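You operate a simulated robot arm through the tools that you are given. There is no shell and no other tool. Be economical: measure what you need, move in short steps, check, and stop when the job is done.

Carry out the task below with a simulated two-armed robot. There is one attempt and no reset: what you move stays moved.

## Task
Spray the grease patch on the wash table and wipe it off with the red rag.
Fine: hold the spray bottle while you turn its blue collar free; rag back where it lay.

Only the result counts: the job must be done as asked and must still hold three seconds after the hand-in. Knocking over, shifting, dropping, spilling or breaking anything else fails it.

## Robot
Two 6-joint arms with two-finger parallel grippers on one trunk, on a base that drives. Base frame: it is fixed to the floor where the robot stands at the start and does not move with it; the origin is under the middle of the robot, x ahead of it, y to its left, z up. Lengths are in mm, angles in degrees, forces in N, time in s.
The left shoulder is at the start at [60, 187, 1297], the right one opposite. With the tool pointing down near the work surface each hand reaches from about 100 to 580 mm from the robot's upright axis, wherever it stands, measured 20 degrees to its own side. Places, roughly: blue collar [500, 0, 1100]; yellow pump head [500, 0, 1100]; grease patch [600, 200, 900]. Payload 1.57 kg a hand.
The tool frame of a hand sits at the grasp point between the pads (the TCP): z along the fingers, y along the line on which they close. The tips reach 30 mm beyond it. The gripper opens to 110 mm. The fingers are 24 mm wide and 12 mm thick; the gripper's body (48 by 112 mm) begins 78 mm behind the TCP.
Orientation is that of the tool frame in the base frame, as a unit quaternion [w, x, y, z]. With the fingers straight down and closing along the base's y, the tool's x points along the base's -x, its y along +y and its z along -z.

## Interface
- The arms move only by the tool send_rows. It takes "left_steps", "right_steps" or both (then of equal length, played together; a hand with none holds still); each is a list of rows, each an object of numbers (a shift or turn left out is 0, a gripper value left out holds the last): "dx", "dy", "dz": the shift along the tool's x, y, z in units of 500 mm (1.0 is 500 mm); "wx", "wy", "wz": the turn, a rotation vector about the tool's x, y, z in units of 60 degrees (1.0 is 60 degrees); "claw": the opening, from 0 (shut) to 1 (fully open). In form: [{"dx": .., "dy": .., "dz": .., "wx": .., "wy": .., "wz": .., "claw": ..}, ...]. A call has 1 to 10 rows; each row is the pose to reach, as a shift and turn from the pose commanded when the call began, along the tool's axes at that moment. A call with a number of a shift or a turn outside -1 to 1 is refused whole. Rows are played at 5 a second. More than 50 mm and 8.6 degrees between two rows, or a gripper value outside its range, and nothing of the call is played. A pose out of reach is approached as far as the arm can. The call stops where the force on the tool passes 60 N (or 10 N more than at its start, if that is more) or the arm is blocked; 0.2 s more then pass. Each finger travels about 153 mm/s and halts on what it meets, pressing with about 32 N; the grip force reading is that of the motor and also rises with nothing between the fingers. The clock runs only during rows and for 0.2 s after the last one: add rows that repeat a pose to give the fingers time. The reply holds the time, the measured pose of the TCP, the force on the tool along the base axes, the opening and the grip force, in the units named above and with some noise, and new pictures: "pictures" is both (left out), scene, wrist or none (wrist: the cameras of the hands that moved).
- Cameras (640 x 400 px; columns grow to the right, rows downward): "scene" is now at [7, 19.2, 1826.9]; the picture's right is [0.31, -0.95, 0.00], its down [-0.80, -0.26, -0.54] and it looks along [0.51, 0.17, -0.84] (base axes); focal length 269 px, centre (320, 200). "left" rides on the left gripper at [70, -16, -141] in its tool frame; the picture's right is [0.23, 0.97, 0.00], its down [-0.85, 0.20, -0.48] and it looks along [-0.47, 0.11, 0.88] (tool axes); focal length 222 px, centre (320, 200). "right" rides on the right gripper at [70, 16, -141] in its tool frame; the picture's right is [-0.23, 0.97, 0.00], its down [-0.86, -0.20, -0.48] and it looks along [-0.47, -0.11, 0.88] (tool axes); focal length 222 px, centre (320, 200). There is no depth. A picture from a camera that has moved, and an enlarged one, comes with that camera's place and axes in the base frame and with its lens.
- move_column(by): slides the trunk up (or, below 0, down) by that many mm; the arms and the scene camera ride with it, the base frame stays. It gives what a move gives, with no picture.
- steer(legs): drives the robot by 1 to 6 legs, each [ahead, left, turn to the left] in mm, mm and degrees, along the robot's own axes; the way and the turn of a leg run together, so that a leg with both is an arc; at most 1500 mm and 180 degrees a leg. The arms and the cameras ride along, it lands a little off, and it stops where it bumps. It gives what a move gives, and a new picture of the scene camera.
- pan_tilt(pan, tilt): turns the head with the scene camera to pan (to the left, within 86 degrees either way) and tilt (down, from -29 to 69), counted from straight ahead of the robot. It gives what a move gives, and a new picture of the scene camera.
- zoom(camera, box): a new picture of the part [left, top, right, bottom] of that camera's present view, enlarged. No time passes.
- job_done(): hands the job in; it is judged then, once.

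Go step by step. Nothing tells you exact positions but the pictures and the camera data: compare them with the known pose of the tool, close in by small moves and look again before you grip or let go. The budget is 120 turns and 170 pictures, counting those below and the enlarged ones. Unless the task says otherwise, let go and move clear before handing in.

The tools are called after "Request:" as name(argument=value, ...) on one line, values as JSON. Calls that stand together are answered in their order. send_rows: Moves the arms, as the interface text tells. Its arguments: {"type":"object","properties":{"left_steps":{"type":"array","items":{"type":"object","properties":{"dx":{"type":"number"},"dy":{"type":"number"},"dz":{"type":"number"},"wx":{"type":"number"},"wy":{"type":"number"},"wz":{"type":"number"},"claw":{"type":"number"}}}},"right_steps":{"type":"array","items":{"type":"object","properties":{"dx":{"type":"number"},"dy":{"type":"number"},"dz":{"type":"number"},"wx":{"type":"number"},"wy":{"type":"number"},"wz":{"type":"number"},"claw":{"type":"number"}}}},"pictures":{"type":"string","enum":["both","scene","wrist","none"]}},"required":[]} The other tools are called the same way: move_column (by) slides the trunk up or down; steer (legs) drives the base; pan_tilt (pan, tilt) turns the head that bears the scene camera; zoom (camera, box) takes an enlarged picture of a part of a camera's view; job_done () hands the job in.

At the start:

```text
time_s: 0.0
left_eef_pos: [355.8, 195.3, 1406.0]
left_tcp_rot: [0.001, -0.001, 1.0, 0.0]
left_wrist_force: [-0.4, 0.0, 0.6]
left_gripper_width: 110.0
left_grip_force: 0.0
right_eef_pos: [401.6, -60.3, 1383.7]
right_tcp_rot: [0.0, 0.0, 1.0, 0.0]
right_wrist_force: [0.0, 0.2, -0.2]
right_gripper_width: 110.0
right_grip_force: 0.1
trunk travel left (down, up): [-925.0, 65.0]
robot x, y, heading: [0.8, 1.8, 0.2]
head pan, tilt: [18.2, 57.2]
```

scene: 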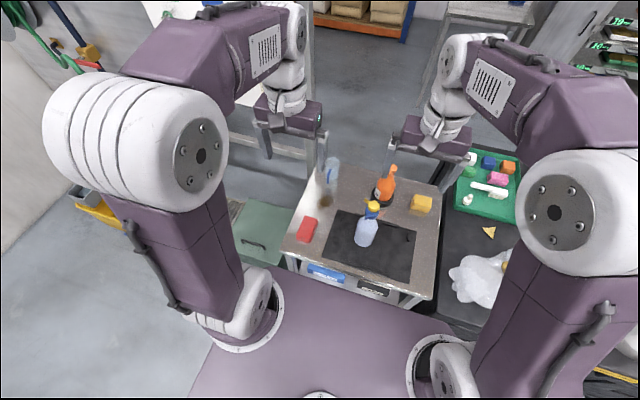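
right: 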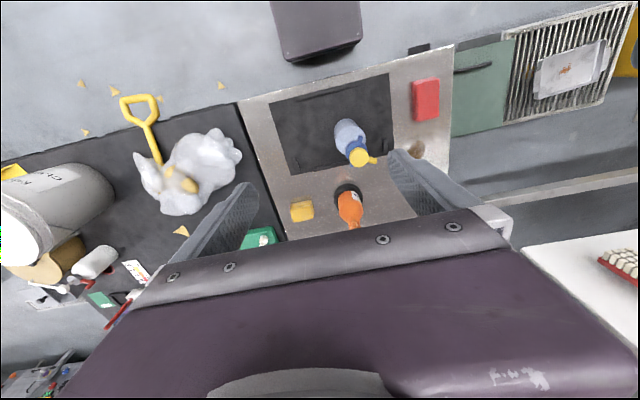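
left: 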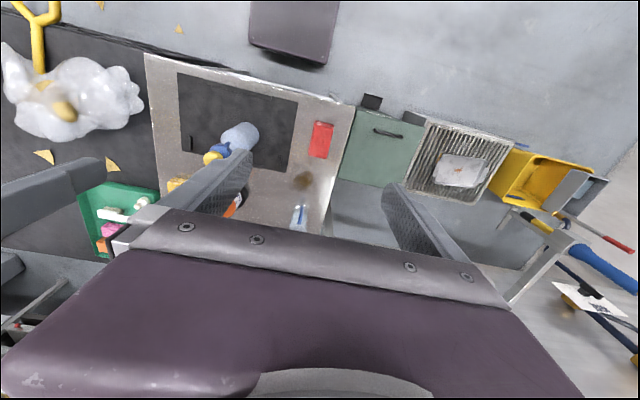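

I see the wash table with the spray bottle (yellow pump, blue collar), an orange bottle, a clear bottle, a red rag and a brown grease patch. I'll enlarge the views to measure.

Request:
zoom(camera="scene", box=[270, 140, 450, 310])

Request:
zoom(camera="right", box=[230, 50, 470, 250])

Request:
zoom(camera="left", box=[150, 60, 360, 240])

```text
2.35 times, centred on (360, 225) of scene
camera zoom: at [7.0, 19.2, 1826.9], right [0.31, -0.95, 0.0], down [-0.8, -0.26, -0.54], along [0.51, 0.17, -0.84], focal length 632 px, centre (226, 141)
```

zoom: 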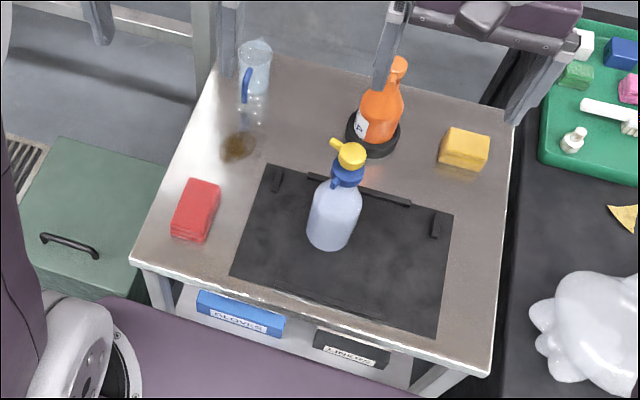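

```text
2.00 times, centred on (350, 150) of right
camera zoom: at [332.5, -44.5, 1525.4], right [0.23, 0.97, 0.0], down [0.86, -0.2, 0.48], along [0.47, -0.11, -0.88], focal length 444 px, centre (260, 300)
```

zoom: 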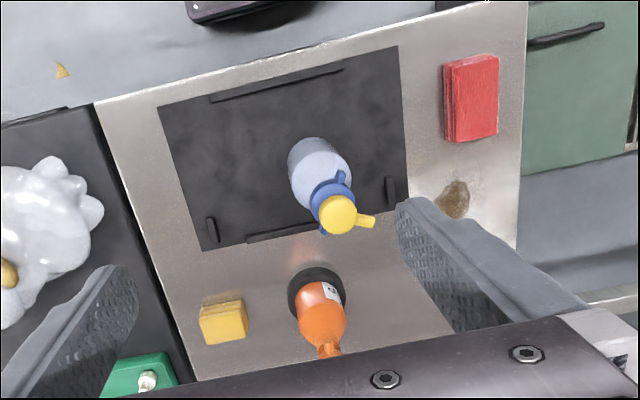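

```text
2.22 times, centred on (255, 150) of left
camera zoom: at [286.7, 177.6, 1547.4], right [-0.23, 0.97, 0.0], down [0.85, 0.2, 0.48], along [0.47, 0.11, -0.88], focal length 494 px, centre (464, 311)
```

zoom: 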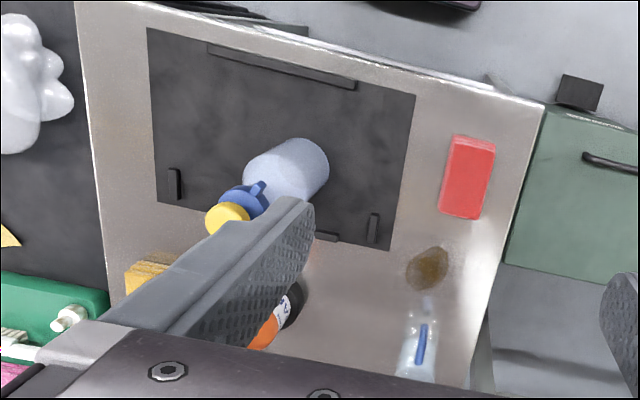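

The pump head sits at about (477, 0, 1118), the grease at about (593, 191, 860) and the rag at about (438, 215). The grease lies beyond easy reach, so I'll check the gap between base and table.

Request:
pan_tilt(pan=0, tilt=69)

```text
time_s: 0.8
left_eef_pos: [357.8, 195.8, 1405.2]
left_tcp_rot: [0.001, 0.0, 1.0, 0.0]
left_wrist_force: [0.7, -1.0, 0.5]
left_gripper_width: 110.1
left_grip_force: 0.1
right_eef_pos: [401.1, -59.8, 1384.2]
right_tcp_rot: [-0.001, 0.0, 1.0, 0.0]
right_wrist_force: [-0.7, -0.5, 0.5]
right_gripper_width: 109.9
right_grip_force: 0.1
trunk travel left (down, up): [-925.0, 65.0]
robot x, y, heading: [-0.1, 5.7, -0.1]
head pan, tilt: [0.0, 68.8]
camera scene: at [-3.4, -2.5, 1814.2], right [0.0, -1.0, 0.0], down [-0.93, 0.0, -0.36], along [0.36, 0.0, -0.93], focal length 269 px, centre (320, 200)
```

scene: 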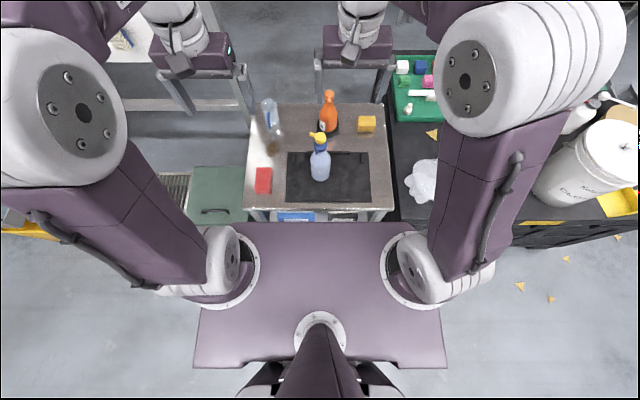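

The base front seems about 70–80 mm short of the table. I'll drive ahead by 40 mm to bring the grease into reach, then look closer at the bottle.

Request:
steer(legs=[[40, 0, 0]])

Request:
pan_tilt(pan=10, tilt=57)

Request:
zoom(camera="scene", box=[270, 140, 450, 250])

```text
time_s: 1.7
left_eef_pos: [384.1, 196.0, 1408.0]
left_tcp_rot: [0.005, -0.001, 1.0, 0.0]
left_wrist_force: [-0.8, 0.5, 0.1]
left_gripper_width: 109.9
left_grip_force: 0.2
right_eef_pos: [429.3, -60.7, 1388.0]
right_tcp_rot: [0.005, -0.001, 1.0, -0.001]
right_wrist_force: [-0.5, -0.5, 1.2]
right_gripper_width: 110.0
right_grip_force: 0.0
trunk travel left (down, up): [-925.0, 65.0]
robot x, y, heading: [38.9, 4.4, 0.0]
head pan, tilt: [0.0, 68.8]
camera scene: at [21.8, -2.5, 1814.2], right [0.0, -1.0, 0.0], down [-0.93, 0.0, -0.37], along [0.37, 0.0, -0.93], focal length 269 px, centre (320, 200)
```

scene: 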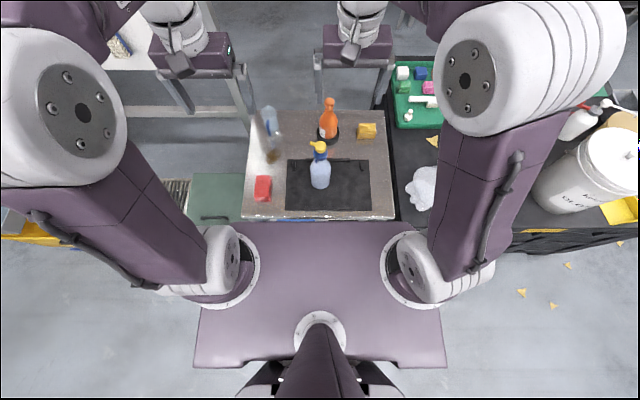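

```text
time_s: 2.4
left_eef_pos: [390.9, 195.7, 1406.8]
left_tcp_rot: [0.002, -0.002, 1.0, 0.001]
left_wrist_force: [-0.5, -0.5, 0.3]
left_gripper_width: 110.1
left_grip_force: 0.0
right_eef_pos: [436.5, -60.8, 1385.8]
right_tcp_rot: [0.002, -0.001, 1.0, 0.0]
right_wrist_force: [0.2, -0.9, -0.2]
right_gripper_width: 110.4
right_grip_force: 0.0
trunk travel left (down, up): [-925.0, 65.0]
robot x, y, heading: [39.3, 3.6, 0.2]
head pan, tilt: [10.0, 57.0]
camera scene: at [43.7, 9.6, 1827.2], right [0.17, -0.98, 0.0], down [-0.82, -0.15, -0.55], along [0.54, 0.09, -0.84], focal length 269 px, centre (320, 200)
```

scene: 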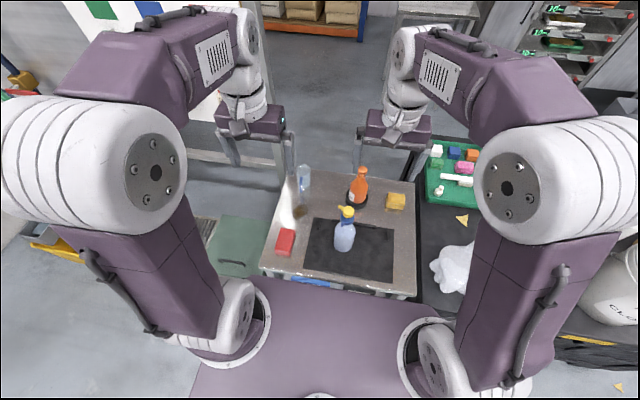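

```text
3.56 times, centred on (360, 195) of scene
camera zoom: at [43.7, 9.6, 1827.2], right [0.17, -0.98, 0.0], down [-0.82, -0.15, -0.55], along [0.54, 0.09, -0.84], focal length 955 px, centre (178, 218)
```

zoom: 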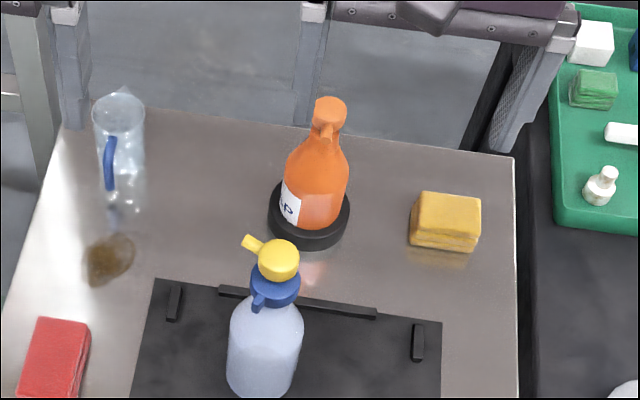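

Base is now at x≈39. The nozzle appears to already face roughly towards the grease; I lower the right hand a bit to look closely at the collar.

Request:
send_rows(right_steps=[{"dz": 0.08, "dy": 0.015}, {"dz": 0.16, "dy": 0.03}, {"dz": 0.24, "dy": 0.045}, {"dz": 0.33, "dy": 0.06}, {"dz": 0.33, "dy": 0.06}], pictures="none")

Request:
zoom(camera="right", box=[270, 90, 430, 190])

```text
time_s: 3.6
left_eef_pos: [394.9, 195.6, 1405.3]
left_tcp_rot: [0.0, -0.001, 1.0, 0.0]
left_wrist_force: [0.9, -1.0, 0.2]
left_gripper_width: 109.9
left_grip_force: 0.1
right_eef_pos: [440.8, -29.9, 1217.8]
right_tcp_rot: [0.0, -0.001, 1.0, 0.0]
right_wrist_force: [0.4, 0.5, 0.2]
right_gripper_width: 110.0
right_grip_force: 0.1
trunk travel left (down, up): [-925.0, 65.0]
robot x, y, heading: [39.9, 0.9, 0.2]
head pan, tilt: [10.0, 57.0]
```

```text
4.00 times, centred on (350, 140) of right
camera zoom: at [370.6, -14.0, 1358.1], right [0.23, 0.97, 0.0], down [0.86, -0.2, 0.48], along [0.47, -0.11, -0.88], focal length 888 px, centre (200, 440)
```

zoom: 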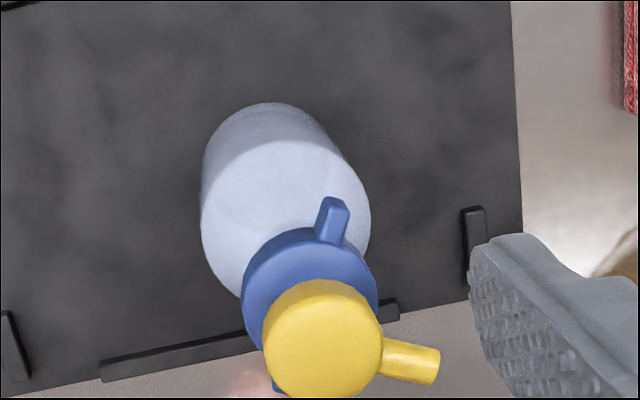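

The collar has two wings (azimuth ≈151°/−29°) and the nozzle points at ≈57°, straight at the grease. The right hand will hold the body from the front, pitched 30° down, and the left hand will turn the collar from above; I pitch the right hand first.

Request:
send_rows(right_steps=[{"dx": 0.03, "dy": 0.007, "dz": 0.0, "wy": -0.125}, {"dx": 0.06, "dy": 0.014, "dz": 0.02, "wy": -0.25}, {"dx": 0.09, "dy": 0.021, "dz": 0.05, "wy": -0.375}, {"dx": 0.12, "dy": 0.028, "dz": 0.08, "wy": -0.5}, {"dx": 0.14, "dy": 0.035, "dz": 0.12, "wy": -0.625}, {"dx": 0.15, "dy": 0.042, "dz": 0.16, "wy": -0.75}, {"dx": 0.162, "dy": 0.05, "dz": 0.2, "wy": -0.875}, {"dx": 0.162, "dy": 0.056, "dz": 0.236, "wy": -1.0}, {"dx": 0.162, "dy": 0.056, "dz": 0.236, "wy": -1.0}])

```text
time_s: 5.2
left_eef_pos: [395.0, 194.5, 1407.0]
left_tcp_rot: [0.001, -0.001, 1.0, 0.0]
left_wrist_force: [-0.6, -0.7, -0.6]
left_gripper_width: 109.9
left_grip_force: 0.0
right_eef_pos: [376.0, 9.6, 1232.1]
right_tcp_rot: [0.426, -0.002, 0.905, -0.01]
right_wrist_force: [3.3, 1.4, -0.7]
right_gripper_width: 110.0
right_grip_force: 0.1
right hand out of reach, approached as far as the arm can: row 3, 4, 5, 6, 7
trunk travel left (down, up): [-925.0, 65.0]
robot x, y, heading: [38.0, -0.6, -0.1]
head pan, tilt: [10.0, 57.0]
stopped in row 7 (right hand): the force on the tool passed its limit (the readings are from after the stop); the commanded pose is now the measured one
camera scene: at [49.4, 9.1, 1827.2], right [0.17, -0.98, 0.0], down [-0.83, -0.15, -0.54], along [0.54, 0.1, -0.84], focal length 269 px, centre (320, 200)
camera right: at [223.0, 27.1, 1267.5], right [0.15, 0.98, 0.16], down [0.17, -0.18, 0.97], along [0.97, -0.12, -0.2], focal length 222 px, centre (320, 200)
```

scene: 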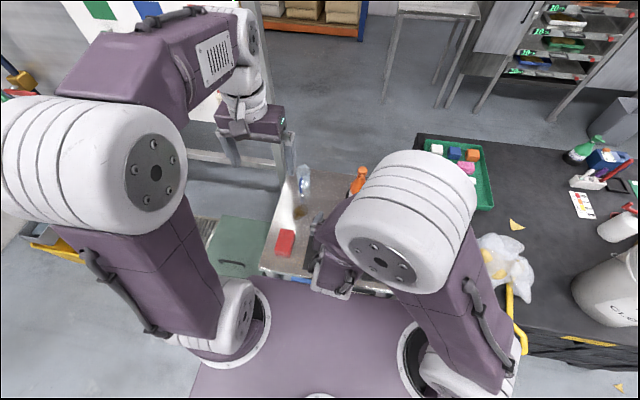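
right: 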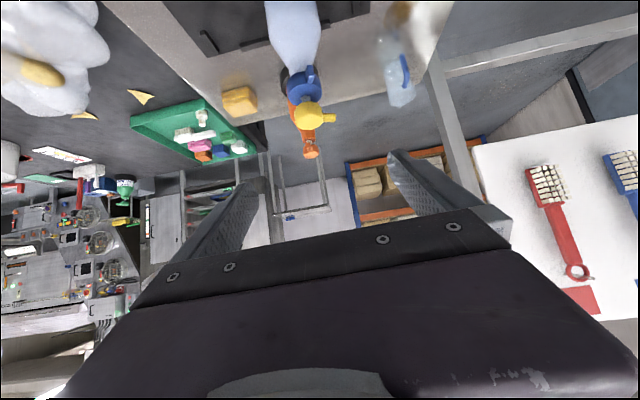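

The hand's rear met its own trunk because this was too close in. I'll back the base up 40 mm and approach with a 45° pitch, further out.

Request:
steer(legs=[[-40, 0, 0]])

Request:
send_rows(right_steps=[{"dx": -0.04, "dy": -0.01, "dz": 0.046, "wy": 0.03}, {"dx": -0.076, "dy": -0.024, "dz": 0.092, "wy": 0.09}, {"dx": -0.01, "dy": -0.024, "dz": 0.15, "wy": 0.09}, {"dx": 0.055, "dy": -0.024, "dz": 0.21, "wy": 0.09}, {"dx": 0.12, "dy": -0.024, "dz": 0.27, "wy": 0.09}, {"dx": 0.186, "dy": -0.024, "dz": 0.33, "wy": 0.09}, {"dx": 0.186, "dy": -0.024, "dz": 0.33, "wy": 0.09}])

```text
time_s: 6.1
left_eef_pos: [367.8, 196.4, 1403.0]
left_tcp_rot: [-0.004, -0.001, 1.0, 0.0]
left_wrist_force: [1.3, -0.7, -0.8]
left_gripper_width: 109.9
left_grip_force: 0.0
right_eef_pos: [344.7, 10.1, 1228.7]
right_tcp_rot: [0.422, -0.002, 0.907, -0.01]
right_wrist_force: [9.5, 1.0, 3.0]
right_gripper_width: 110.0
right_grip_force: 0.1
trunk travel left (down, up): [-925.0, 65.0]
robot x, y, heading: [-0.7, -2.8, 0.0]
head pan, tilt: [10.0, 57.0]
camera scene: at [24.4, 9.7, 1827.0], right [0.17, -0.98, 0.0], down [-0.83, -0.15, -0.54], along [0.53, 0.1, -0.84], focal length 269 px, centre (320, 200)
```

scene: 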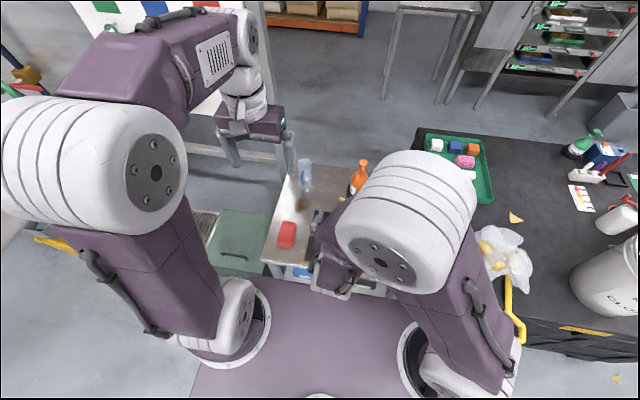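

```text
time_s: 7.7
left_eef_pos: [354.7, 195.3, 1406.2]
left_tcp_rot: [0.0, -0.001, 1.0, -0.001]
left_wrist_force: [-0.7, 0.0, 0.4]
left_gripper_width: 110.0
left_grip_force: 0.1
right_eef_pos: [443.2, 35.9, 1076.2]
right_tcp_rot: [0.377, -0.002, 0.926, -0.024]
right_wrist_force: [-0.1, -0.7, -1.0]
right_gripper_width: 110.0
right_grip_force: 0.1
right hand out of reach, approached as far as the arm can: row 4, 5, 6, 7
trunk travel left (down, up): [-925.0, 65.0]
robot x, y, heading: [-2.4, -2.2, 0.0]
head pan, tilt: [10.0, 57.0]
camera scene: at [7.8, 9.5, 1827.1], right [0.17, -0.98, 0.0], down [-0.83, -0.15, -0.55], along [0.54, 0.1, -0.84], focal length 269 px, centre (320, 200)
camera right: at [295.3, 56.4, 1127.0], right [0.18, 0.98, 0.11], down [0.27, -0.16, 0.95], along [0.95, -0.14, -0.3], focal length 222 px, centre (320, 200)
```

scene: 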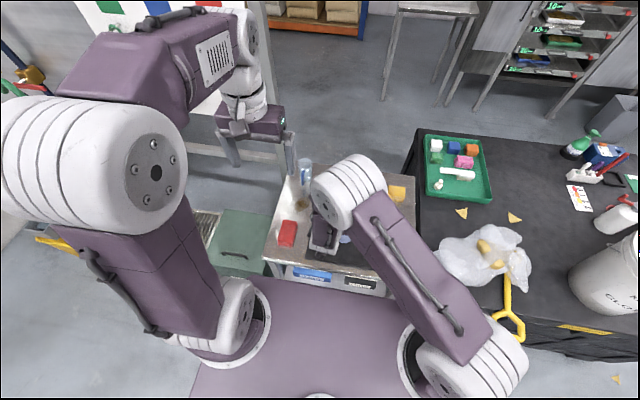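
right: 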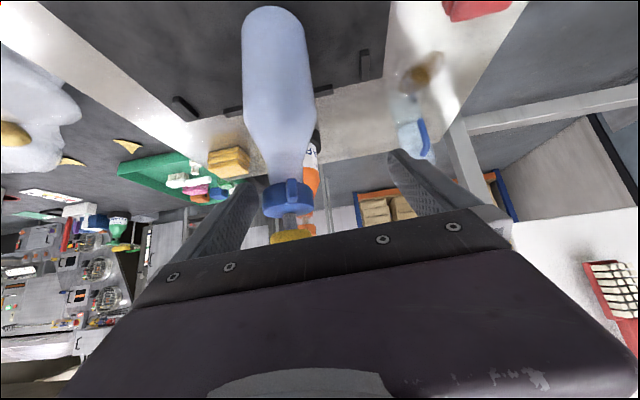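

The arm strayed in y near the bottle; I withdraw along the fingers and come in with the hand yawed 25° outwards, which suits the right shoulder better.

Request:
send_rows(right_steps=[{"dz": -0.09}, {"dz": -0.18}, {"dx": 0.024, "dy": -0.055, "dz": -0.157, "wx": -0.097, "wz": -0.099}, {"dx": 0.048, "dy": -0.11, "dz": -0.134, "wx": -0.194, "wz": -0.198}, {"dx": 0.072, "dy": -0.166, "dz": -0.112, "wx": -0.291, "wz": -0.298}, {"dx": 0.072, "dy": -0.166, "dz": -0.112, "wx": -0.291, "wz": -0.298}])

```text
time_s: 9.1
left_eef_pos: [353.8, 194.9, 1406.7]
left_tcp_rot: [0.001, -0.001, 1.0, 0.0]
left_wrist_force: [-0.3, -0.2, 0.7]
left_gripper_width: 110.3
left_grip_force: 0.1
right_eef_pos: [391.4, -21.9, 1159.6]
right_tcp_rot: [0.367, -0.217, 0.904, 0.015]
right_wrist_force: [0.5, 0.1, -0.1]
right_gripper_width: 109.9
right_grip_force: 0.1
right hand out of reach, approached as far as the arm can: row 1, 2, 3, 4, 5, 6
trunk travel left (down, up): [-925.0, 65.0]
robot x, y, heading: [-0.6, -0.2, 0.2]
head pan, tilt: [10.0, 57.0]
camera scene: at [5.5, 9.7, 1827.2], right [0.17, -0.98, 0.0], down [-0.82, -0.15, -0.55], along [0.54, 0.09, -0.84], focal length 269 px, centre (320, 200)
camera right: at [247.7, -61.0, 1212.0], right [-0.25, 0.97, 0.03], down [0.31, 0.06, 0.95], along [0.92, 0.24, -0.32], focal length 222 px, centre (320, 200)
```

scene: 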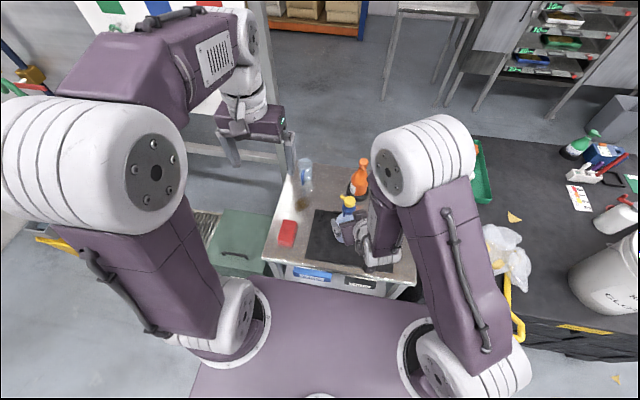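
right: 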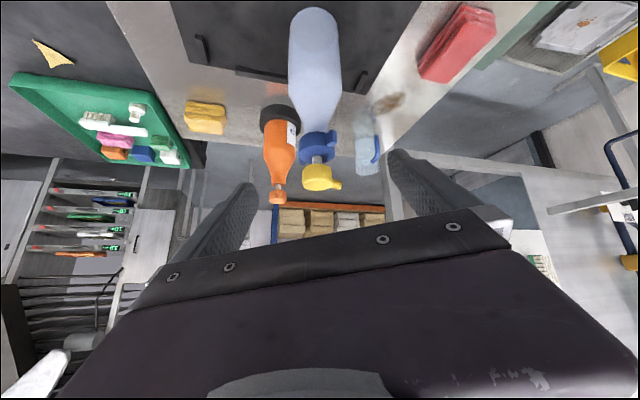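

The arm is too folded at this distance; I raise the trunk by 60 mm and back up 40 mm to open up room.

Request:
move_column(by=60)

Request:
steer(legs=[[-40, 0, 0]])

```text
time_s: 10.1
left_eef_pos: [357.1, 195.2, 1464.9]
left_tcp_rot: [0.0, -0.001, 1.0, 0.001]
left_wrist_force: [-0.1, 1.1, 0.1]
left_gripper_width: 109.8
left_grip_force: 0.0
right_eef_pos: [393.1, -22.1, 1215.6]
right_tcp_rot: [0.365, -0.216, 0.906, 0.016]
right_wrist_force: [1.2, 0.0, 0.0]
right_gripper_width: 109.9
right_grip_force: 0.1
trunk travel left (down, up): [-985.0, 5.0]
robot x, y, heading: [-1.4, -1.6, -0.1]
head pan, tilt: [10.0, 57.0]
```

```text
time_s: 11.0
left_eef_pos: [327.5, 196.2, 1463.0]
left_tcp_rot: [-0.004, -0.001, 1.0, 0.0]
left_wrist_force: [1.3, 0.3, -0.3]
left_gripper_width: 110.3
left_grip_force: 0.1
right_eef_pos: [363.6, -21.9, 1213.8]
right_tcp_rot: [0.361, -0.216, 0.907, 0.017]
right_wrist_force: [0.1, 0.3, 0.2]
right_gripper_width: 109.9
right_grip_force: 0.0
trunk travel left (down, up): [-985.0, 5.0]
robot x, y, heading: [-36.1, 0.3, 0.2]
head pan, tilt: [10.0, 57.0]
camera scene: at [-14.9, 9.4, 1887.0], right [0.17, -0.98, 0.0], down [-0.83, -0.15, -0.54], along [0.53, 0.1, -0.84], focal length 269 px, centre (320, 200)
```

scene: 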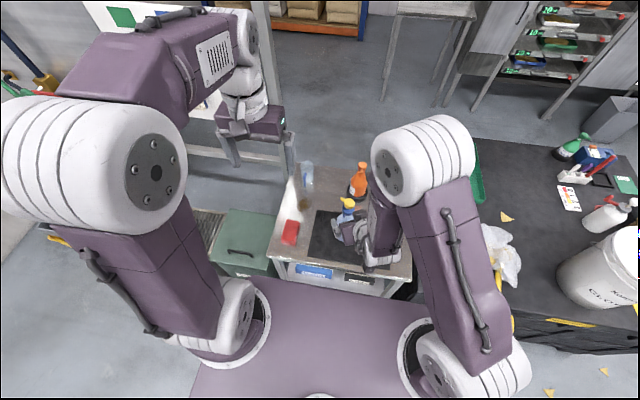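

I check where the commanded pose stands with a null row.

Request:
send_rows(right_steps=[{"dz": 0.0}, {"dz": 0.0}, {"dz": 0.0}], pictures="wrist")

```text
time_s: 11.8
left_eef_pos: [320.2, 195.9, 1463.7]
left_tcp_rot: [-0.002, -0.001, 1.0, -0.001]
left_wrist_force: [0.2, 0.1, 0.3]
left_gripper_width: 109.9
left_grip_force: 0.1
right_eef_pos: [357.3, -22.5, 1214.8]
right_tcp_rot: [0.364, -0.216, 0.906, 0.016]
right_wrist_force: [-0.2, 0.2, 0.0]
right_gripper_width: 109.7
right_grip_force: 0.1
trunk travel left (down, up): [-985.0, 5.0]
robot x, y, heading: [-37.2, 4.2, 0.2]
head pan, tilt: [10.0, 57.0]
camera right: at [214.9, -60.6, 1270.6], right [-0.25, 0.97, 0.03], down [0.32, 0.05, 0.95], along [0.92, 0.24, -0.32], focal length 222 px, centre (320, 200)
```

right: 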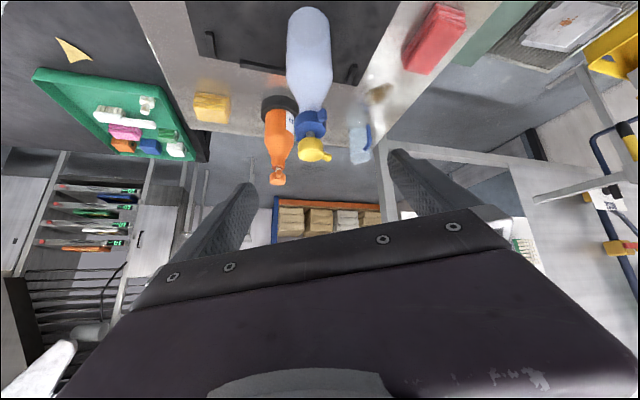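

Commanded pose equals the measured one. The bottle's straight body spans z≈870–1000; I move to a pre-grasp about 80 mm behind a grip at (465, −6, 950).

Request:
send_rows(right_steps=[{"dx": 0.042, "dy": -0.002, "dz": 0.076, "wx": -0.02, "wy": -0.01, "wz": 0.014}, {"dx": 0.083, "dy": -0.004, "dz": 0.152, "wx": -0.04, "wy": -0.02, "wz": 0.028}, {"dx": 0.125, "dy": -0.006, "dz": 0.228, "wx": -0.06, "wy": -0.03, "wz": 0.042}, {"dx": 0.166, "dy": -0.008, "dz": 0.304, "wx": -0.08, "wy": -0.04, "wz": 0.056}, {"dx": 0.208, "dy": -0.009, "dz": 0.38, "wx": -0.1, "wy": -0.047, "wz": 0.072}, {"dx": 0.208, "dy": -0.009, "dz": 0.38, "wx": -0.1, "wy": -0.047, "wz": 0.072}])

```text
time_s: 13.2
left_eef_pos: [317.0, 196.5, 1466.0]
left_tcp_rot: [0.0, -0.001, 1.0, 0.0]
left_wrist_force: [0.4, -0.2, -0.4]
left_gripper_width: 110.2
left_grip_force: 0.1
right_eef_pos: [431.8, 31.4, 1016.3]
right_tcp_rot: [0.373, -0.21, 0.903, 0.025]
right_wrist_force: [0.0, -1.1, -0.1]
right_gripper_width: 109.8
right_grip_force: 0.0
right hand out of reach, approached as far as the arm can: row 1, 2, 3, 4, 5, 6
trunk travel left (down, up): [-985.0, 5.0]
robot x, y, heading: [-38.3, -0.3, 0.1]
head pan, tilt: [10.0, 57.0]
camera scene: at [-28.9, 9.5, 1887.1], right [0.17, -0.98, 0.0], down [-0.83, -0.15, -0.54], along [0.54, 0.1, -0.84], focal length 269 px, centre (320, 200)
camera right: at [288.4, -8.2, 1069.6], right [-0.24, 0.97, 0.05], down [0.3, 0.03, 0.95], along [0.92, 0.24, -0.3], focal length 222 px, centre (320, 200)
```

scene: 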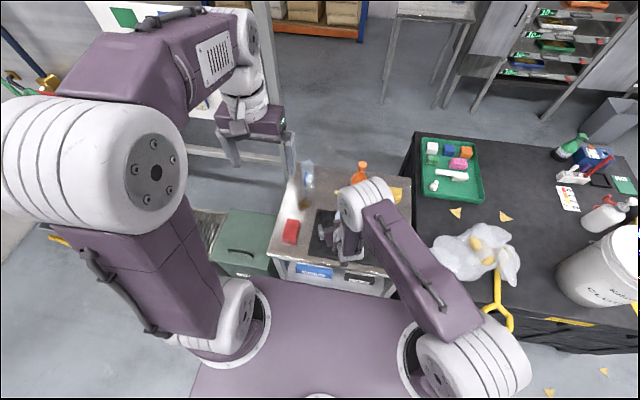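
right: 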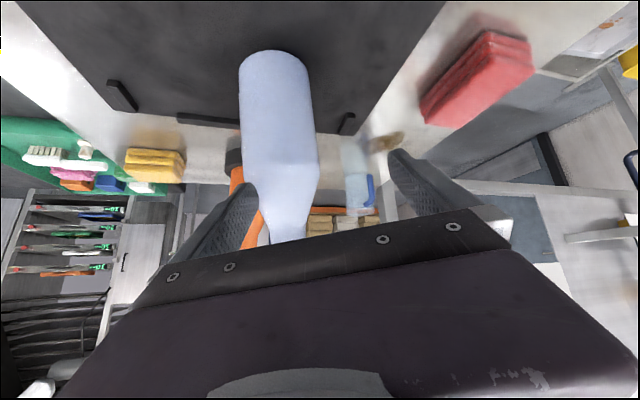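

The right arm strayed again and may be near the bottle; I check the scene closely before moving.

Request:
zoom(camera="scene", box=[270, 150, 420, 250])

Request:
zoom(camera="right", box=[180, 30, 420, 240])

Request:
zoom(camera="left", box=[130, 50, 360, 240])

```text
4.00 times, centred on (345, 200) of scene
camera zoom: at [-28.9, 9.5, 1887.1], right [0.17, -0.98, 0.0], down [-0.83, -0.15, -0.54], along [0.54, 0.1, -0.84], focal length 1074 px, centre (220, 200)
```

zoom: 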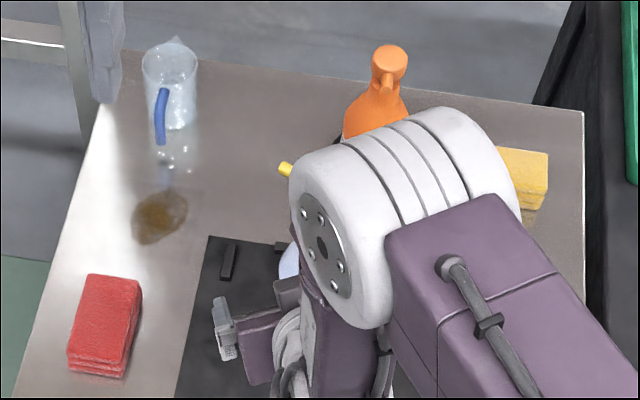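

```text
1.90 times, centred on (300, 135) of right
camera zoom: at [288.4, -8.2, 1069.6], right [-0.24, 0.97, 0.05], down [0.3, 0.03, 0.95], along [0.92, 0.24, -0.3], focal length 423 px, centre (358, 324)
```

zoom: 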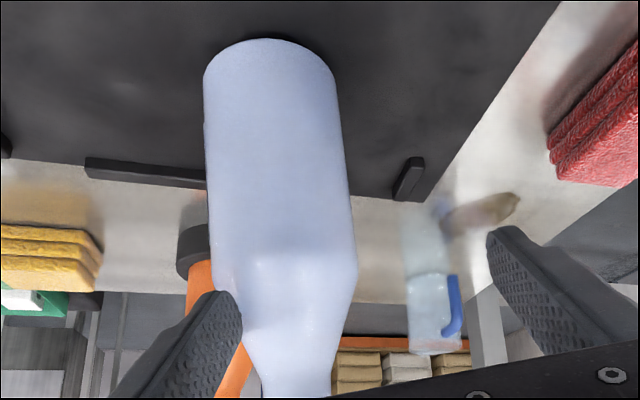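

```text
2.11 times, centred on (245, 145) of left
camera zoom: at [248.0, 177.8, 1607.1], right [-0.23, 0.97, 0.0], down [0.86, 0.2, 0.48], along [0.47, 0.11, -0.88], focal length 468 px, centre (478, 316)
```

zoom: 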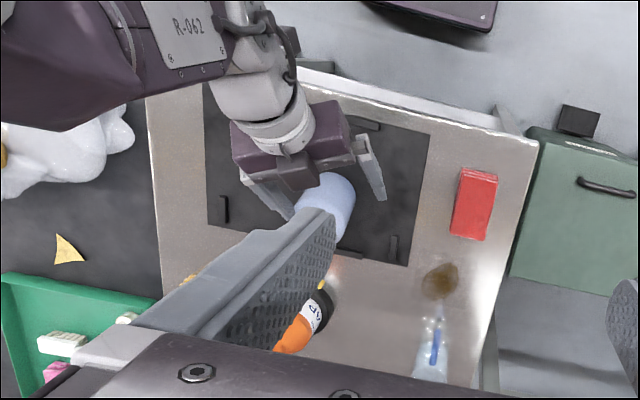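

The bottle seems to be leaning lightly on the right finger tip. I back the base off straight so it settles upright, then look.

Request:
steer(legs=[[-15, 0, 0], [-70, 0, 0]])

Request:
zoom(camera="left", box=[130, 50, 360, 240])

Request:
zoom(camera="right", box=[180, 0, 420, 240])

```text
time_s: 14.6
left_eef_pos: [246.3, 195.1, 1459.7]
left_tcp_rot: [-0.005, -0.001, 1.0, 0.0]
left_wrist_force: [1.4, -0.3, -0.8]
left_gripper_width: 110.1
left_grip_force: 0.1
right_eef_pos: [356.0, 30.0, 1012.2]
right_tcp_rot: [0.368, -0.209, 0.906, 0.026]
right_wrist_force: [1.7, -0.6, -0.9]
right_gripper_width: 110.0
right_grip_force: 0.0
trunk travel left (down, up): [-985.0, 5.0]
robot x, y, heading: [-124.0, -1.2, 0.3]
head pan, tilt: [10.0, 57.0]
camera scene: at [-95.9, 9.4, 1886.9], right [0.17, -0.98, 0.0], down [-0.83, -0.15, -0.54], along [0.53, 0.1, -0.84], focal length 269 px, centre (320, 200)
```

scene: 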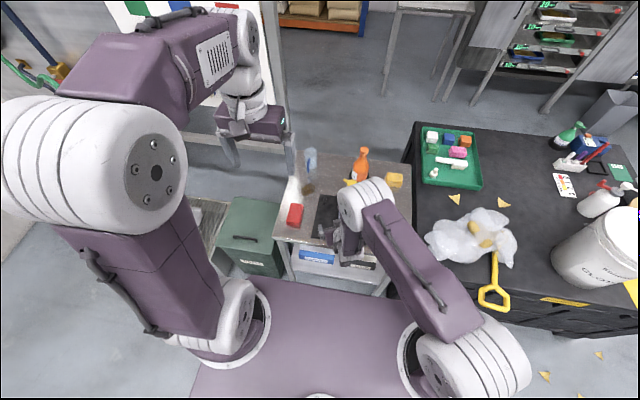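

```text
2.11 times, centred on (245, 145) of left
camera zoom: at [178.2, 177.7, 1604.0], right [-0.23, 0.97, 0.0], down [0.86, 0.2, 0.47], along [0.46, 0.11, -0.88], focal length 468 px, centre (478, 316)
```

zoom: 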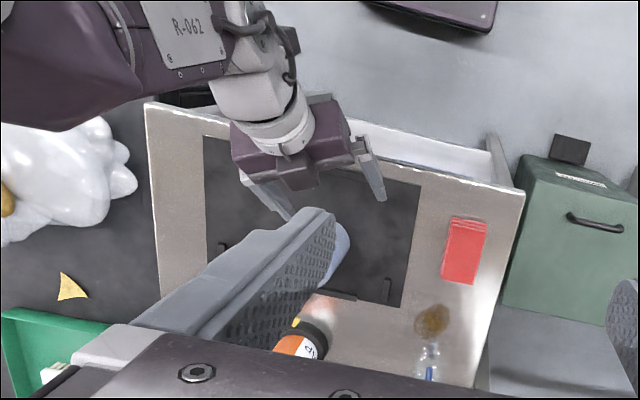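

```text
1.67 times, centred on (300, 120) of right
camera zoom: at [213.5, -8.4, 1066.7], right [-0.24, 0.97, 0.05], down [0.31, 0.03, 0.95], along [0.92, 0.24, -0.31], focal length 370 px, centre (353, 333)
```

zoom: 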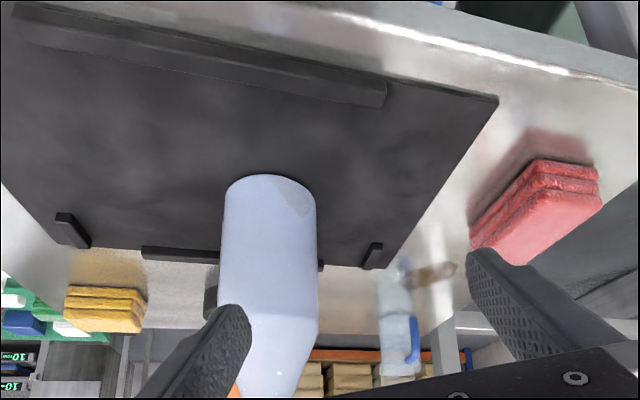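

The bottle stands upright, near (475, −3). New plan: the right hand holds it from its right-front, pointing at azimuth 60° and 45° down, so tipping the hand to vertical later aims the nozzle at the grease.

Request:
send_rows(right_steps=[{"dx": -0.016, "dy": -0.064, "dz": -0.034, "wx": -0.099, "wy": -0.011, "wz": -0.072}, {"dx": -0.031, "dy": -0.129, "dz": -0.069, "wx": -0.198, "wy": -0.023, "wz": -0.144}, {"dx": -0.047, "dy": -0.193, "dz": -0.103, "wx": -0.298, "wy": -0.034, "wz": -0.217}, {"dx": -0.062, "dy": -0.258, "dz": -0.138, "wx": -0.397, "wy": -0.046, "wz": -0.289}, {"dx": -0.078, "dy": -0.322, "dz": -0.172, "wx": -0.496, "wy": -0.057, "wz": -0.361}, {"dx": -0.078, "dy": -0.322, "dz": -0.172, "wx": -0.496, "wy": -0.057, "wz": -0.361}])

```text
time_s: 15.9
left_eef_pos: [234.3, 194.8, 1465.3]
left_tcp_rot: [-0.001, -0.001, 1.0, 0.0]
left_wrist_force: [1.1, -0.7, -0.4]
left_gripper_width: 110.1
left_grip_force: 0.0
right_eef_pos: [201.1, 127.9, 1145.0]
right_tcp_rot: [0.381, -0.399, 0.829, 0.09]
right_wrist_force: [0.1, -0.7, 0.5]
right_gripper_width: 110.0
right_grip_force: 0.1
right hand out of reach, approached as far as the arm can: row 1, 2, 3, 4, 5, 6
trunk travel left (down, up): [-985.0, 5.0]
robot x, y, heading: [-122.9, -2.2, 0.0]
head pan, tilt: [10.0, 57.0]
camera scene: at [-111.4, 9.3, 1887.1], right [0.17, -0.98, 0.0], down [-0.83, -0.15, -0.54], along [0.53, 0.1, -0.84], focal length 269 px, centre (320, 200)
camera right: at [84.0, 32.0, 1191.6], right [-0.62, 0.78, 0.01], down [0.21, 0.16, 0.96], along [0.75, 0.6, -0.26], focal length 222 px, centre (320, 200)
```

scene: 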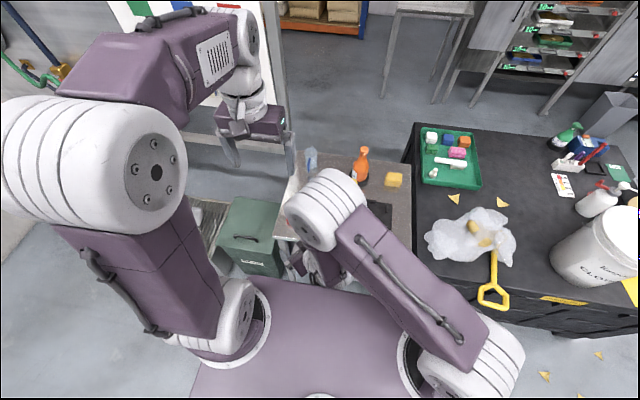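
right: 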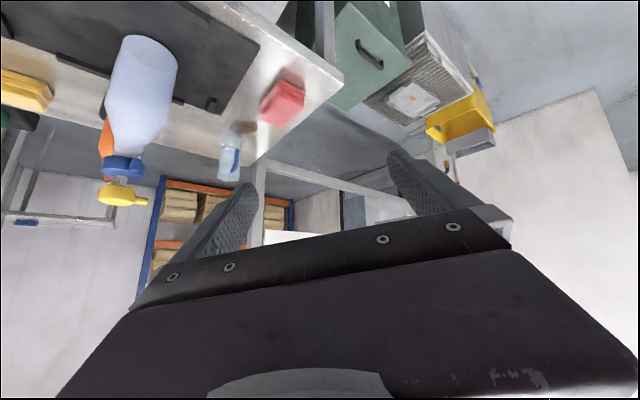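

The arm wandered into an awkward folded branch. I take the right hand back to its natural tools-down pose first.

Request:
send_rows(right_steps=[{"dx": -0.027, "dy": -0.053, "dz": -0.049, "wx": 0.02, "wy": 0.086, "wz": 0.09}, {"dx": -0.054, "dy": -0.107, "dz": -0.098, "wx": 0.04, "wy": 0.172, "wz": 0.18}, {"dx": -0.08, "dy": -0.16, "dz": -0.147, "wx": 0.061, "wy": 0.257, "wz": 0.27}, {"dx": -0.107, "dy": -0.213, "dz": -0.196, "wx": 0.081, "wy": 0.343, "wz": 0.36}, {"dx": -0.134, "dy": -0.267, "dz": -0.245, "wx": 0.101, "wy": 0.429, "wz": 0.449}, {"dx": -0.161, "dy": -0.32, "dz": -0.294, "wx": 0.121, "wy": 0.515, "wz": 0.539}, {"dx": -0.187, "dy": -0.373, "dz": -0.343, "wx": 0.142, "wy": 0.6, "wz": 0.629}, {"dx": -0.214, "dy": -0.427, "dz": -0.392, "wx": 0.162, "wy": 0.686, "wz": 0.719}, {"dx": -0.241, "dy": -0.48, "dz": -0.441, "wx": 0.182, "wy": 0.772, "wz": 0.809}, {"dx": -0.241, "dy": -0.48, "dz": -0.441, "wx": 0.182, "wy": 0.772, "wz": 0.809}], pictures="scene")

```text
time_s: 18.1
left_eef_pos: [232.6, 194.4, 1464.5]
left_tcp_rot: [0.0, -0.001, 1.0, 0.0]
left_wrist_force: [0.2, 0.7, 0.2]
left_gripper_width: 109.8
left_grip_force: 0.0
right_eef_pos: [300.5, -57.2, 1415.2]
right_tcp_rot: [-0.01, -0.012, 1.0, -0.017]
right_wrist_force: [0.4, 0.3, 0.5]
right_gripper_width: 110.2
right_grip_force: 0.1
right hand out of reach, approached as far as the arm can: row 4, 5
trunk travel left (down, up): [-985.0, 5.0]
robot x, y, heading: [-124.5, 2.2, 0.3]
head pan, tilt: [10.0, 57.0]
camera scene: at [-114.2, 8.7, 1887.2], right [0.17, -0.98, 0.0], down [-0.83, -0.15, -0.54], along [0.54, 0.1, -0.84], focal length 269 px, centre (320, 200)
```

scene: 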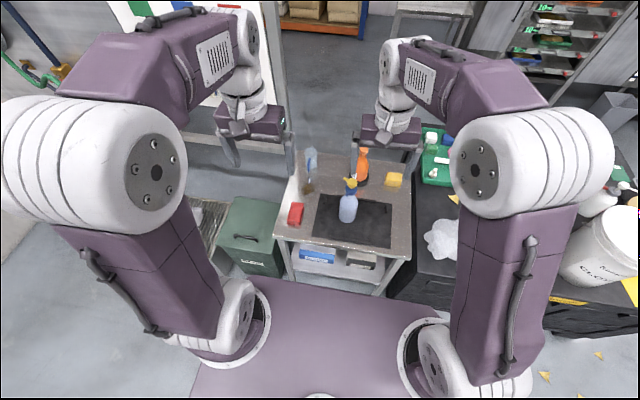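

Right arm is back to its natural shape and the bottle stands as before. I drive ahead 45 mm, then turn the right hand gradually to azimuth 60°/45° down at a clear spot to the right-front of the bottle.

Request:
steer(legs=[[45, 0, 0]])

Request:
send_rows(right_steps=[{"dx": -0.017, "dy": -0.018, "dz": 0.048, "wx": -0.044, "wy": -0.075, "wz": -0.105}, {"dx": -0.033, "dy": -0.037, "dz": 0.096, "wx": -0.087, "wy": -0.151, "wz": -0.21}, {"dx": -0.05, "dy": -0.055, "dz": 0.143, "wx": -0.131, "wy": -0.226, "wz": -0.315}, {"dx": -0.067, "dy": -0.074, "dz": 0.191, "wx": -0.174, "wy": -0.302, "wz": -0.42}, {"dx": -0.083, "dy": -0.092, "dz": 0.239, "wx": -0.218, "wy": -0.377, "wz": -0.526}, {"dx": -0.1, "dy": -0.111, "dz": 0.287, "wx": -0.261, "wy": -0.453, "wz": -0.631}, {"dx": -0.117, "dy": -0.129, "dz": 0.334, "wx": -0.305, "wy": -0.528, "wz": -0.736}, {"dx": -0.133, "dy": -0.148, "dz": 0.382, "wx": -0.348, "wy": -0.604, "wz": -0.841}, {"dx": -0.15, "dy": -0.166, "dz": 0.43, "wx": -0.392, "wy": -0.679, "wz": -0.946}, {"dx": -0.15, "dy": -0.166, "dz": 0.43, "wx": -0.392, "wy": -0.679, "wz": -0.946}])

```text
time_s: 19.1
left_eef_pos: [264.4, 196.2, 1469.4]
left_tcp_rot: [0.004, -0.001, 1.0, 0.0]
left_wrist_force: [-0.9, -1.1, -0.2]
left_gripper_width: 109.9
left_grip_force: 0.0
right_eef_pos: [333.5, -54.9, 1420.6]
right_tcp_rot: [-0.004, -0.012, 1.0, -0.017]
right_wrist_force: [-0.4, -0.2, 0.2]
right_gripper_width: 110.0
right_grip_force: 0.1
trunk travel left (down, up): [-985.0, 5.0]
robot x, y, heading: [-82.3, -3.8, 0.0]
head pan, tilt: [10.0, 57.0]
camera scene: at [-86.9, 9.9, 1887.2], right [0.18, -0.98, 0.0], down [-0.82, -0.15, -0.55], along [0.54, 0.1, -0.83], focal length 269 px, centre (320, 200)
```

scene: 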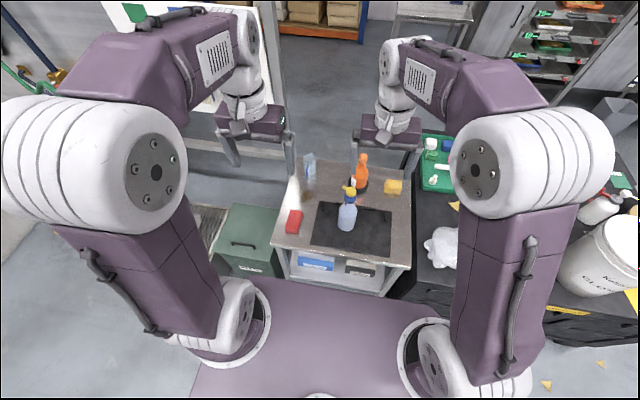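

```text
time_s: 21.2
left_eef_pos: [275.8, 196.9, 1465.7]
left_tcp_rot: [0.001, -0.001, 1.0, 0.0]
left_wrist_force: [-0.3, 0.7, 0.3]
left_gripper_width: 110.1
left_grip_force: 0.1
right_eef_pos: [416.6, -144.1, 1201.9]
right_tcp_rot: [0.315, -0.475, 0.8, 0.186]
right_wrist_force: [-0.3, 0.6, -0.1]
right_gripper_width: 110.0
right_grip_force: 0.0
trunk travel left (down, up): [-985.0, 5.0]
robot x, y, heading: [-79.1, -1.5, 0.1]
head pan, tilt: [10.0, 57.0]
camera scene: at [-70.7, 9.6, 1887.2], right [0.18, -0.98, 0.0], down [-0.83, -0.15, -0.55], along [0.54, 0.1, -0.84], focal length 269 px, centre (320, 200)
camera right: at [333.0, -265.5, 1258.8], right [-0.78, 0.61, 0.15], down [0.32, 0.17, 0.93], along [0.54, 0.77, -0.33], focal length 222 px, centre (320, 200)
```

scene: 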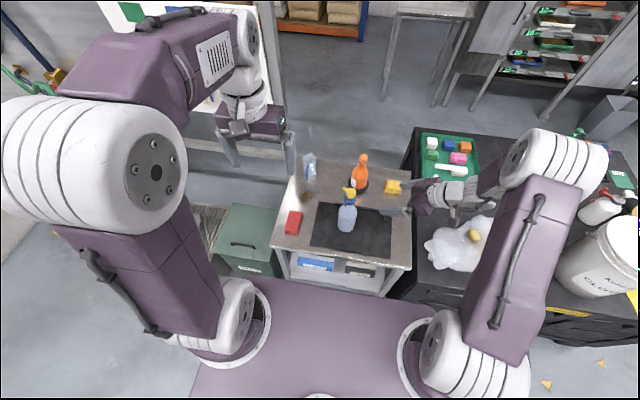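
right: 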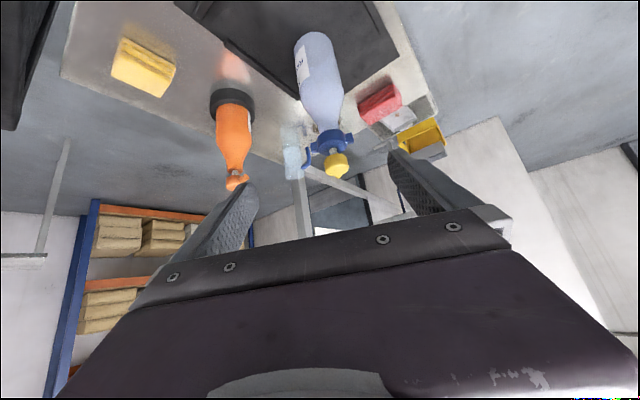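

The arm reached the new pose cleanly; the bottle axis is at about (474, −5). Moving to the pre-grasp 100 mm behind.

Request:
send_rows(right_steps=[{"dx": 0.03, "dy": 0.007, "dz": 0.073}, {"dx": 0.06, "dy": 0.014, "dz": 0.146}, {"dx": 0.089, "dy": 0.021, "dz": 0.219}, {"dx": 0.118, "dy": 0.028, "dz": 0.292}, {"dx": 0.147, "dy": 0.034, "dz": 0.365}, {"dx": 0.147, "dy": 0.034, "dz": 0.365}])

```text
time_s: 22.6
left_eef_pos: [275.7, 196.2, 1465.7]
left_tcp_rot: [0.0, -0.001, 1.0, 0.0]
left_wrist_force: [0.1, -0.8, -0.2]
left_gripper_width: 109.9
left_grip_force: 0.0
right_eef_pos: [436.2, -75.2, 1017.9]
right_tcp_rot: [0.313, -0.477, 0.8, 0.186]
right_wrist_force: [0.0, -0.4, 0.9]
right_gripper_width: 109.9
right_grip_force: 0.1
trunk travel left (down, up): [-985.0, 5.0]
robot x, y, heading: [-79.8, 0.2, 0.1]
head pan, tilt: [10.0, 57.0]
camera scene: at [-70.2, 9.6, 1887.2], right [0.18, -0.98, 0.0], down [-0.83, -0.15, -0.54], along [0.54, 0.1, -0.84], focal length 269 px, centre (320, 200)
camera right: at [352.5, -197.0, 1074.4], right [-0.78, 0.61, 0.15], down [0.32, 0.17, 0.93], along [0.54, 0.77, -0.33], focal length 222 px, centre (320, 200)
```

scene: 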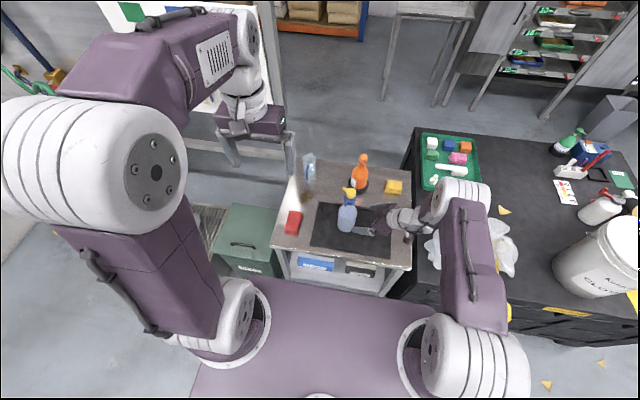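
right: 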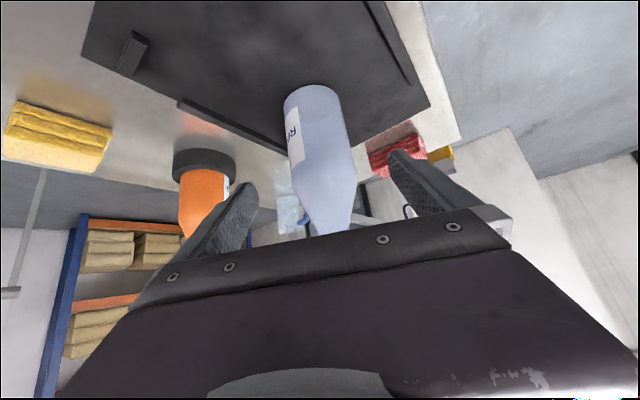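

The bottle sits centred between the fingers as predicted. Advancing 100 mm to the grip position.

Request:
send_rows(right_steps=[{"dz": 0.07}, {"dz": 0.14}, {"dz": 0.2}, {"dz": 0.2}])

Request:
zoom(camera="scene", box=[270, 150, 450, 270])

```text
time_s: 23.6
left_eef_pos: [275.9, 195.5, 1465.3]
left_tcp_rot: [0.0, -0.001, 1.0, 0.0]
left_wrist_force: [-0.3, -0.1, -0.2]
left_gripper_width: 110.1
left_grip_force: 0.1
right_eef_pos: [466.5, -14.5, 944.6]
right_tcp_rot: [0.313, -0.476, 0.801, 0.186]
right_wrist_force: [-0.2, -0.7, -0.2]
right_gripper_width: 110.0
right_grip_force: 0.0
trunk travel left (down, up): [-985.0, 5.0]
robot x, y, heading: [-76.7, 2.5, 0.3]
head pan, tilt: [10.0, 57.0]
camera scene: at [-69.9, 9.1, 1887.2], right [0.18, -0.98, 0.0], down [-0.83, -0.15, -0.54], along [0.54, 0.1, -0.84], focal length 269 px, centre (320, 200)
camera right: at [383.7, -136.5, 1001.7], right [-0.78, 0.61, 0.15], down [0.32, 0.17, 0.93], along [0.54, 0.77, -0.33], focal length 222 px, centre (320, 200)
```

scene: 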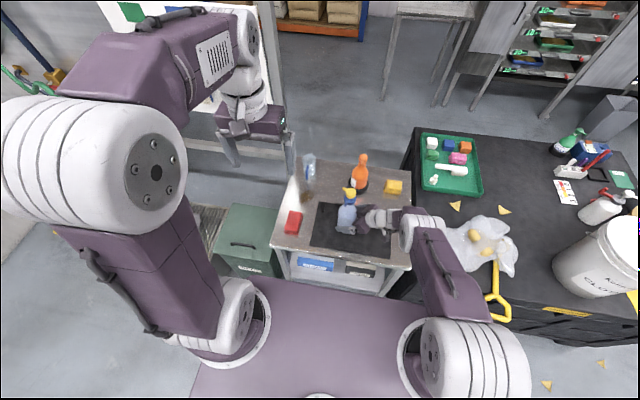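
right: 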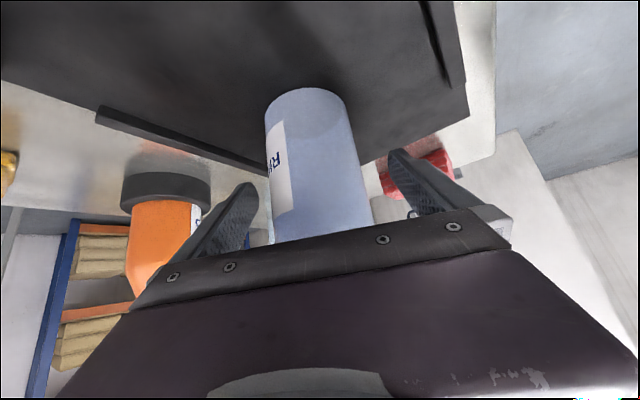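

```text
3.33 times, centred on (360, 210) of scene
camera zoom: at [-69.9, 9.1, 1887.2], right [0.18, -0.98, 0.0], down [-0.83, -0.15, -0.54], along [0.54, 0.1, -0.84], focal length 895 px, centre (187, 167)
```

zoom: 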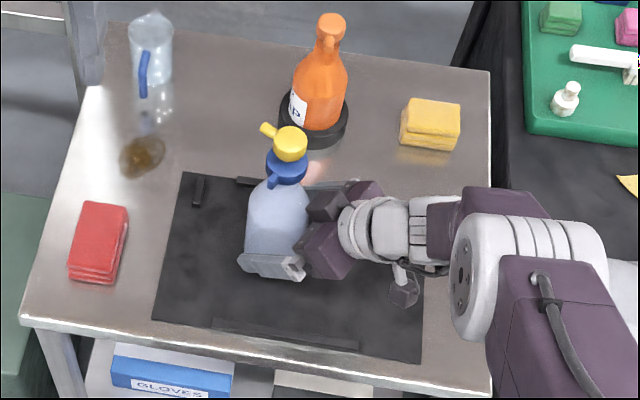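

Centred. Closing the right gripper on the bottle.

Request:
send_rows(right_steps=[{"claw": 0.8}, {"claw": 0.6}, {"claw": 0.4}, {"claw": 0.4}], pictures="wrist")

```text
time_s: 24.6
left_eef_pos: [277.1, 194.9, 1465.8]
left_tcp_rot: [-0.001, -0.001, 1.0, -0.001]
left_wrist_force: [0.1, -0.5, -0.3]
left_gripper_width: 109.9
left_grip_force: 0.0
right_eef_pos: [468.7, -16.2, 945.5]
right_tcp_rot: [0.314, -0.475, 0.801, 0.186]
right_wrist_force: [3.7, -1.9, 2.2]
right_gripper_width: 70.6
right_grip_force: 31.9
trunk travel left (down, up): [-985.0, 5.0]
robot x, y, heading: [-81.6, 2.3, -0.0]
head pan, tilt: [10.0, 57.0]
camera right: at [384.6, -136.8, 1002.0], right [-0.78, 0.61, 0.15], down [0.32, 0.17, 0.93], along [0.54, 0.77, -0.33], focal length 222 px, centre (320, 200)
```

right: 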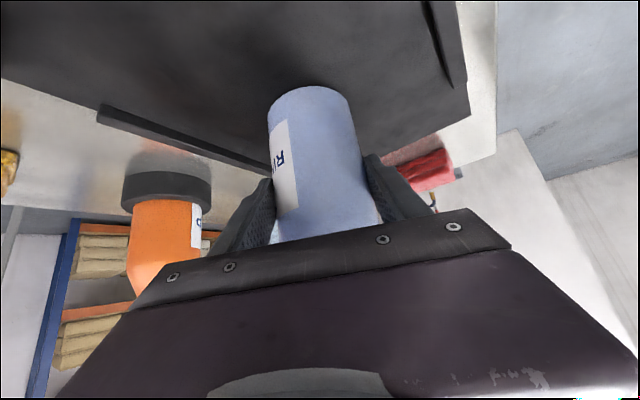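

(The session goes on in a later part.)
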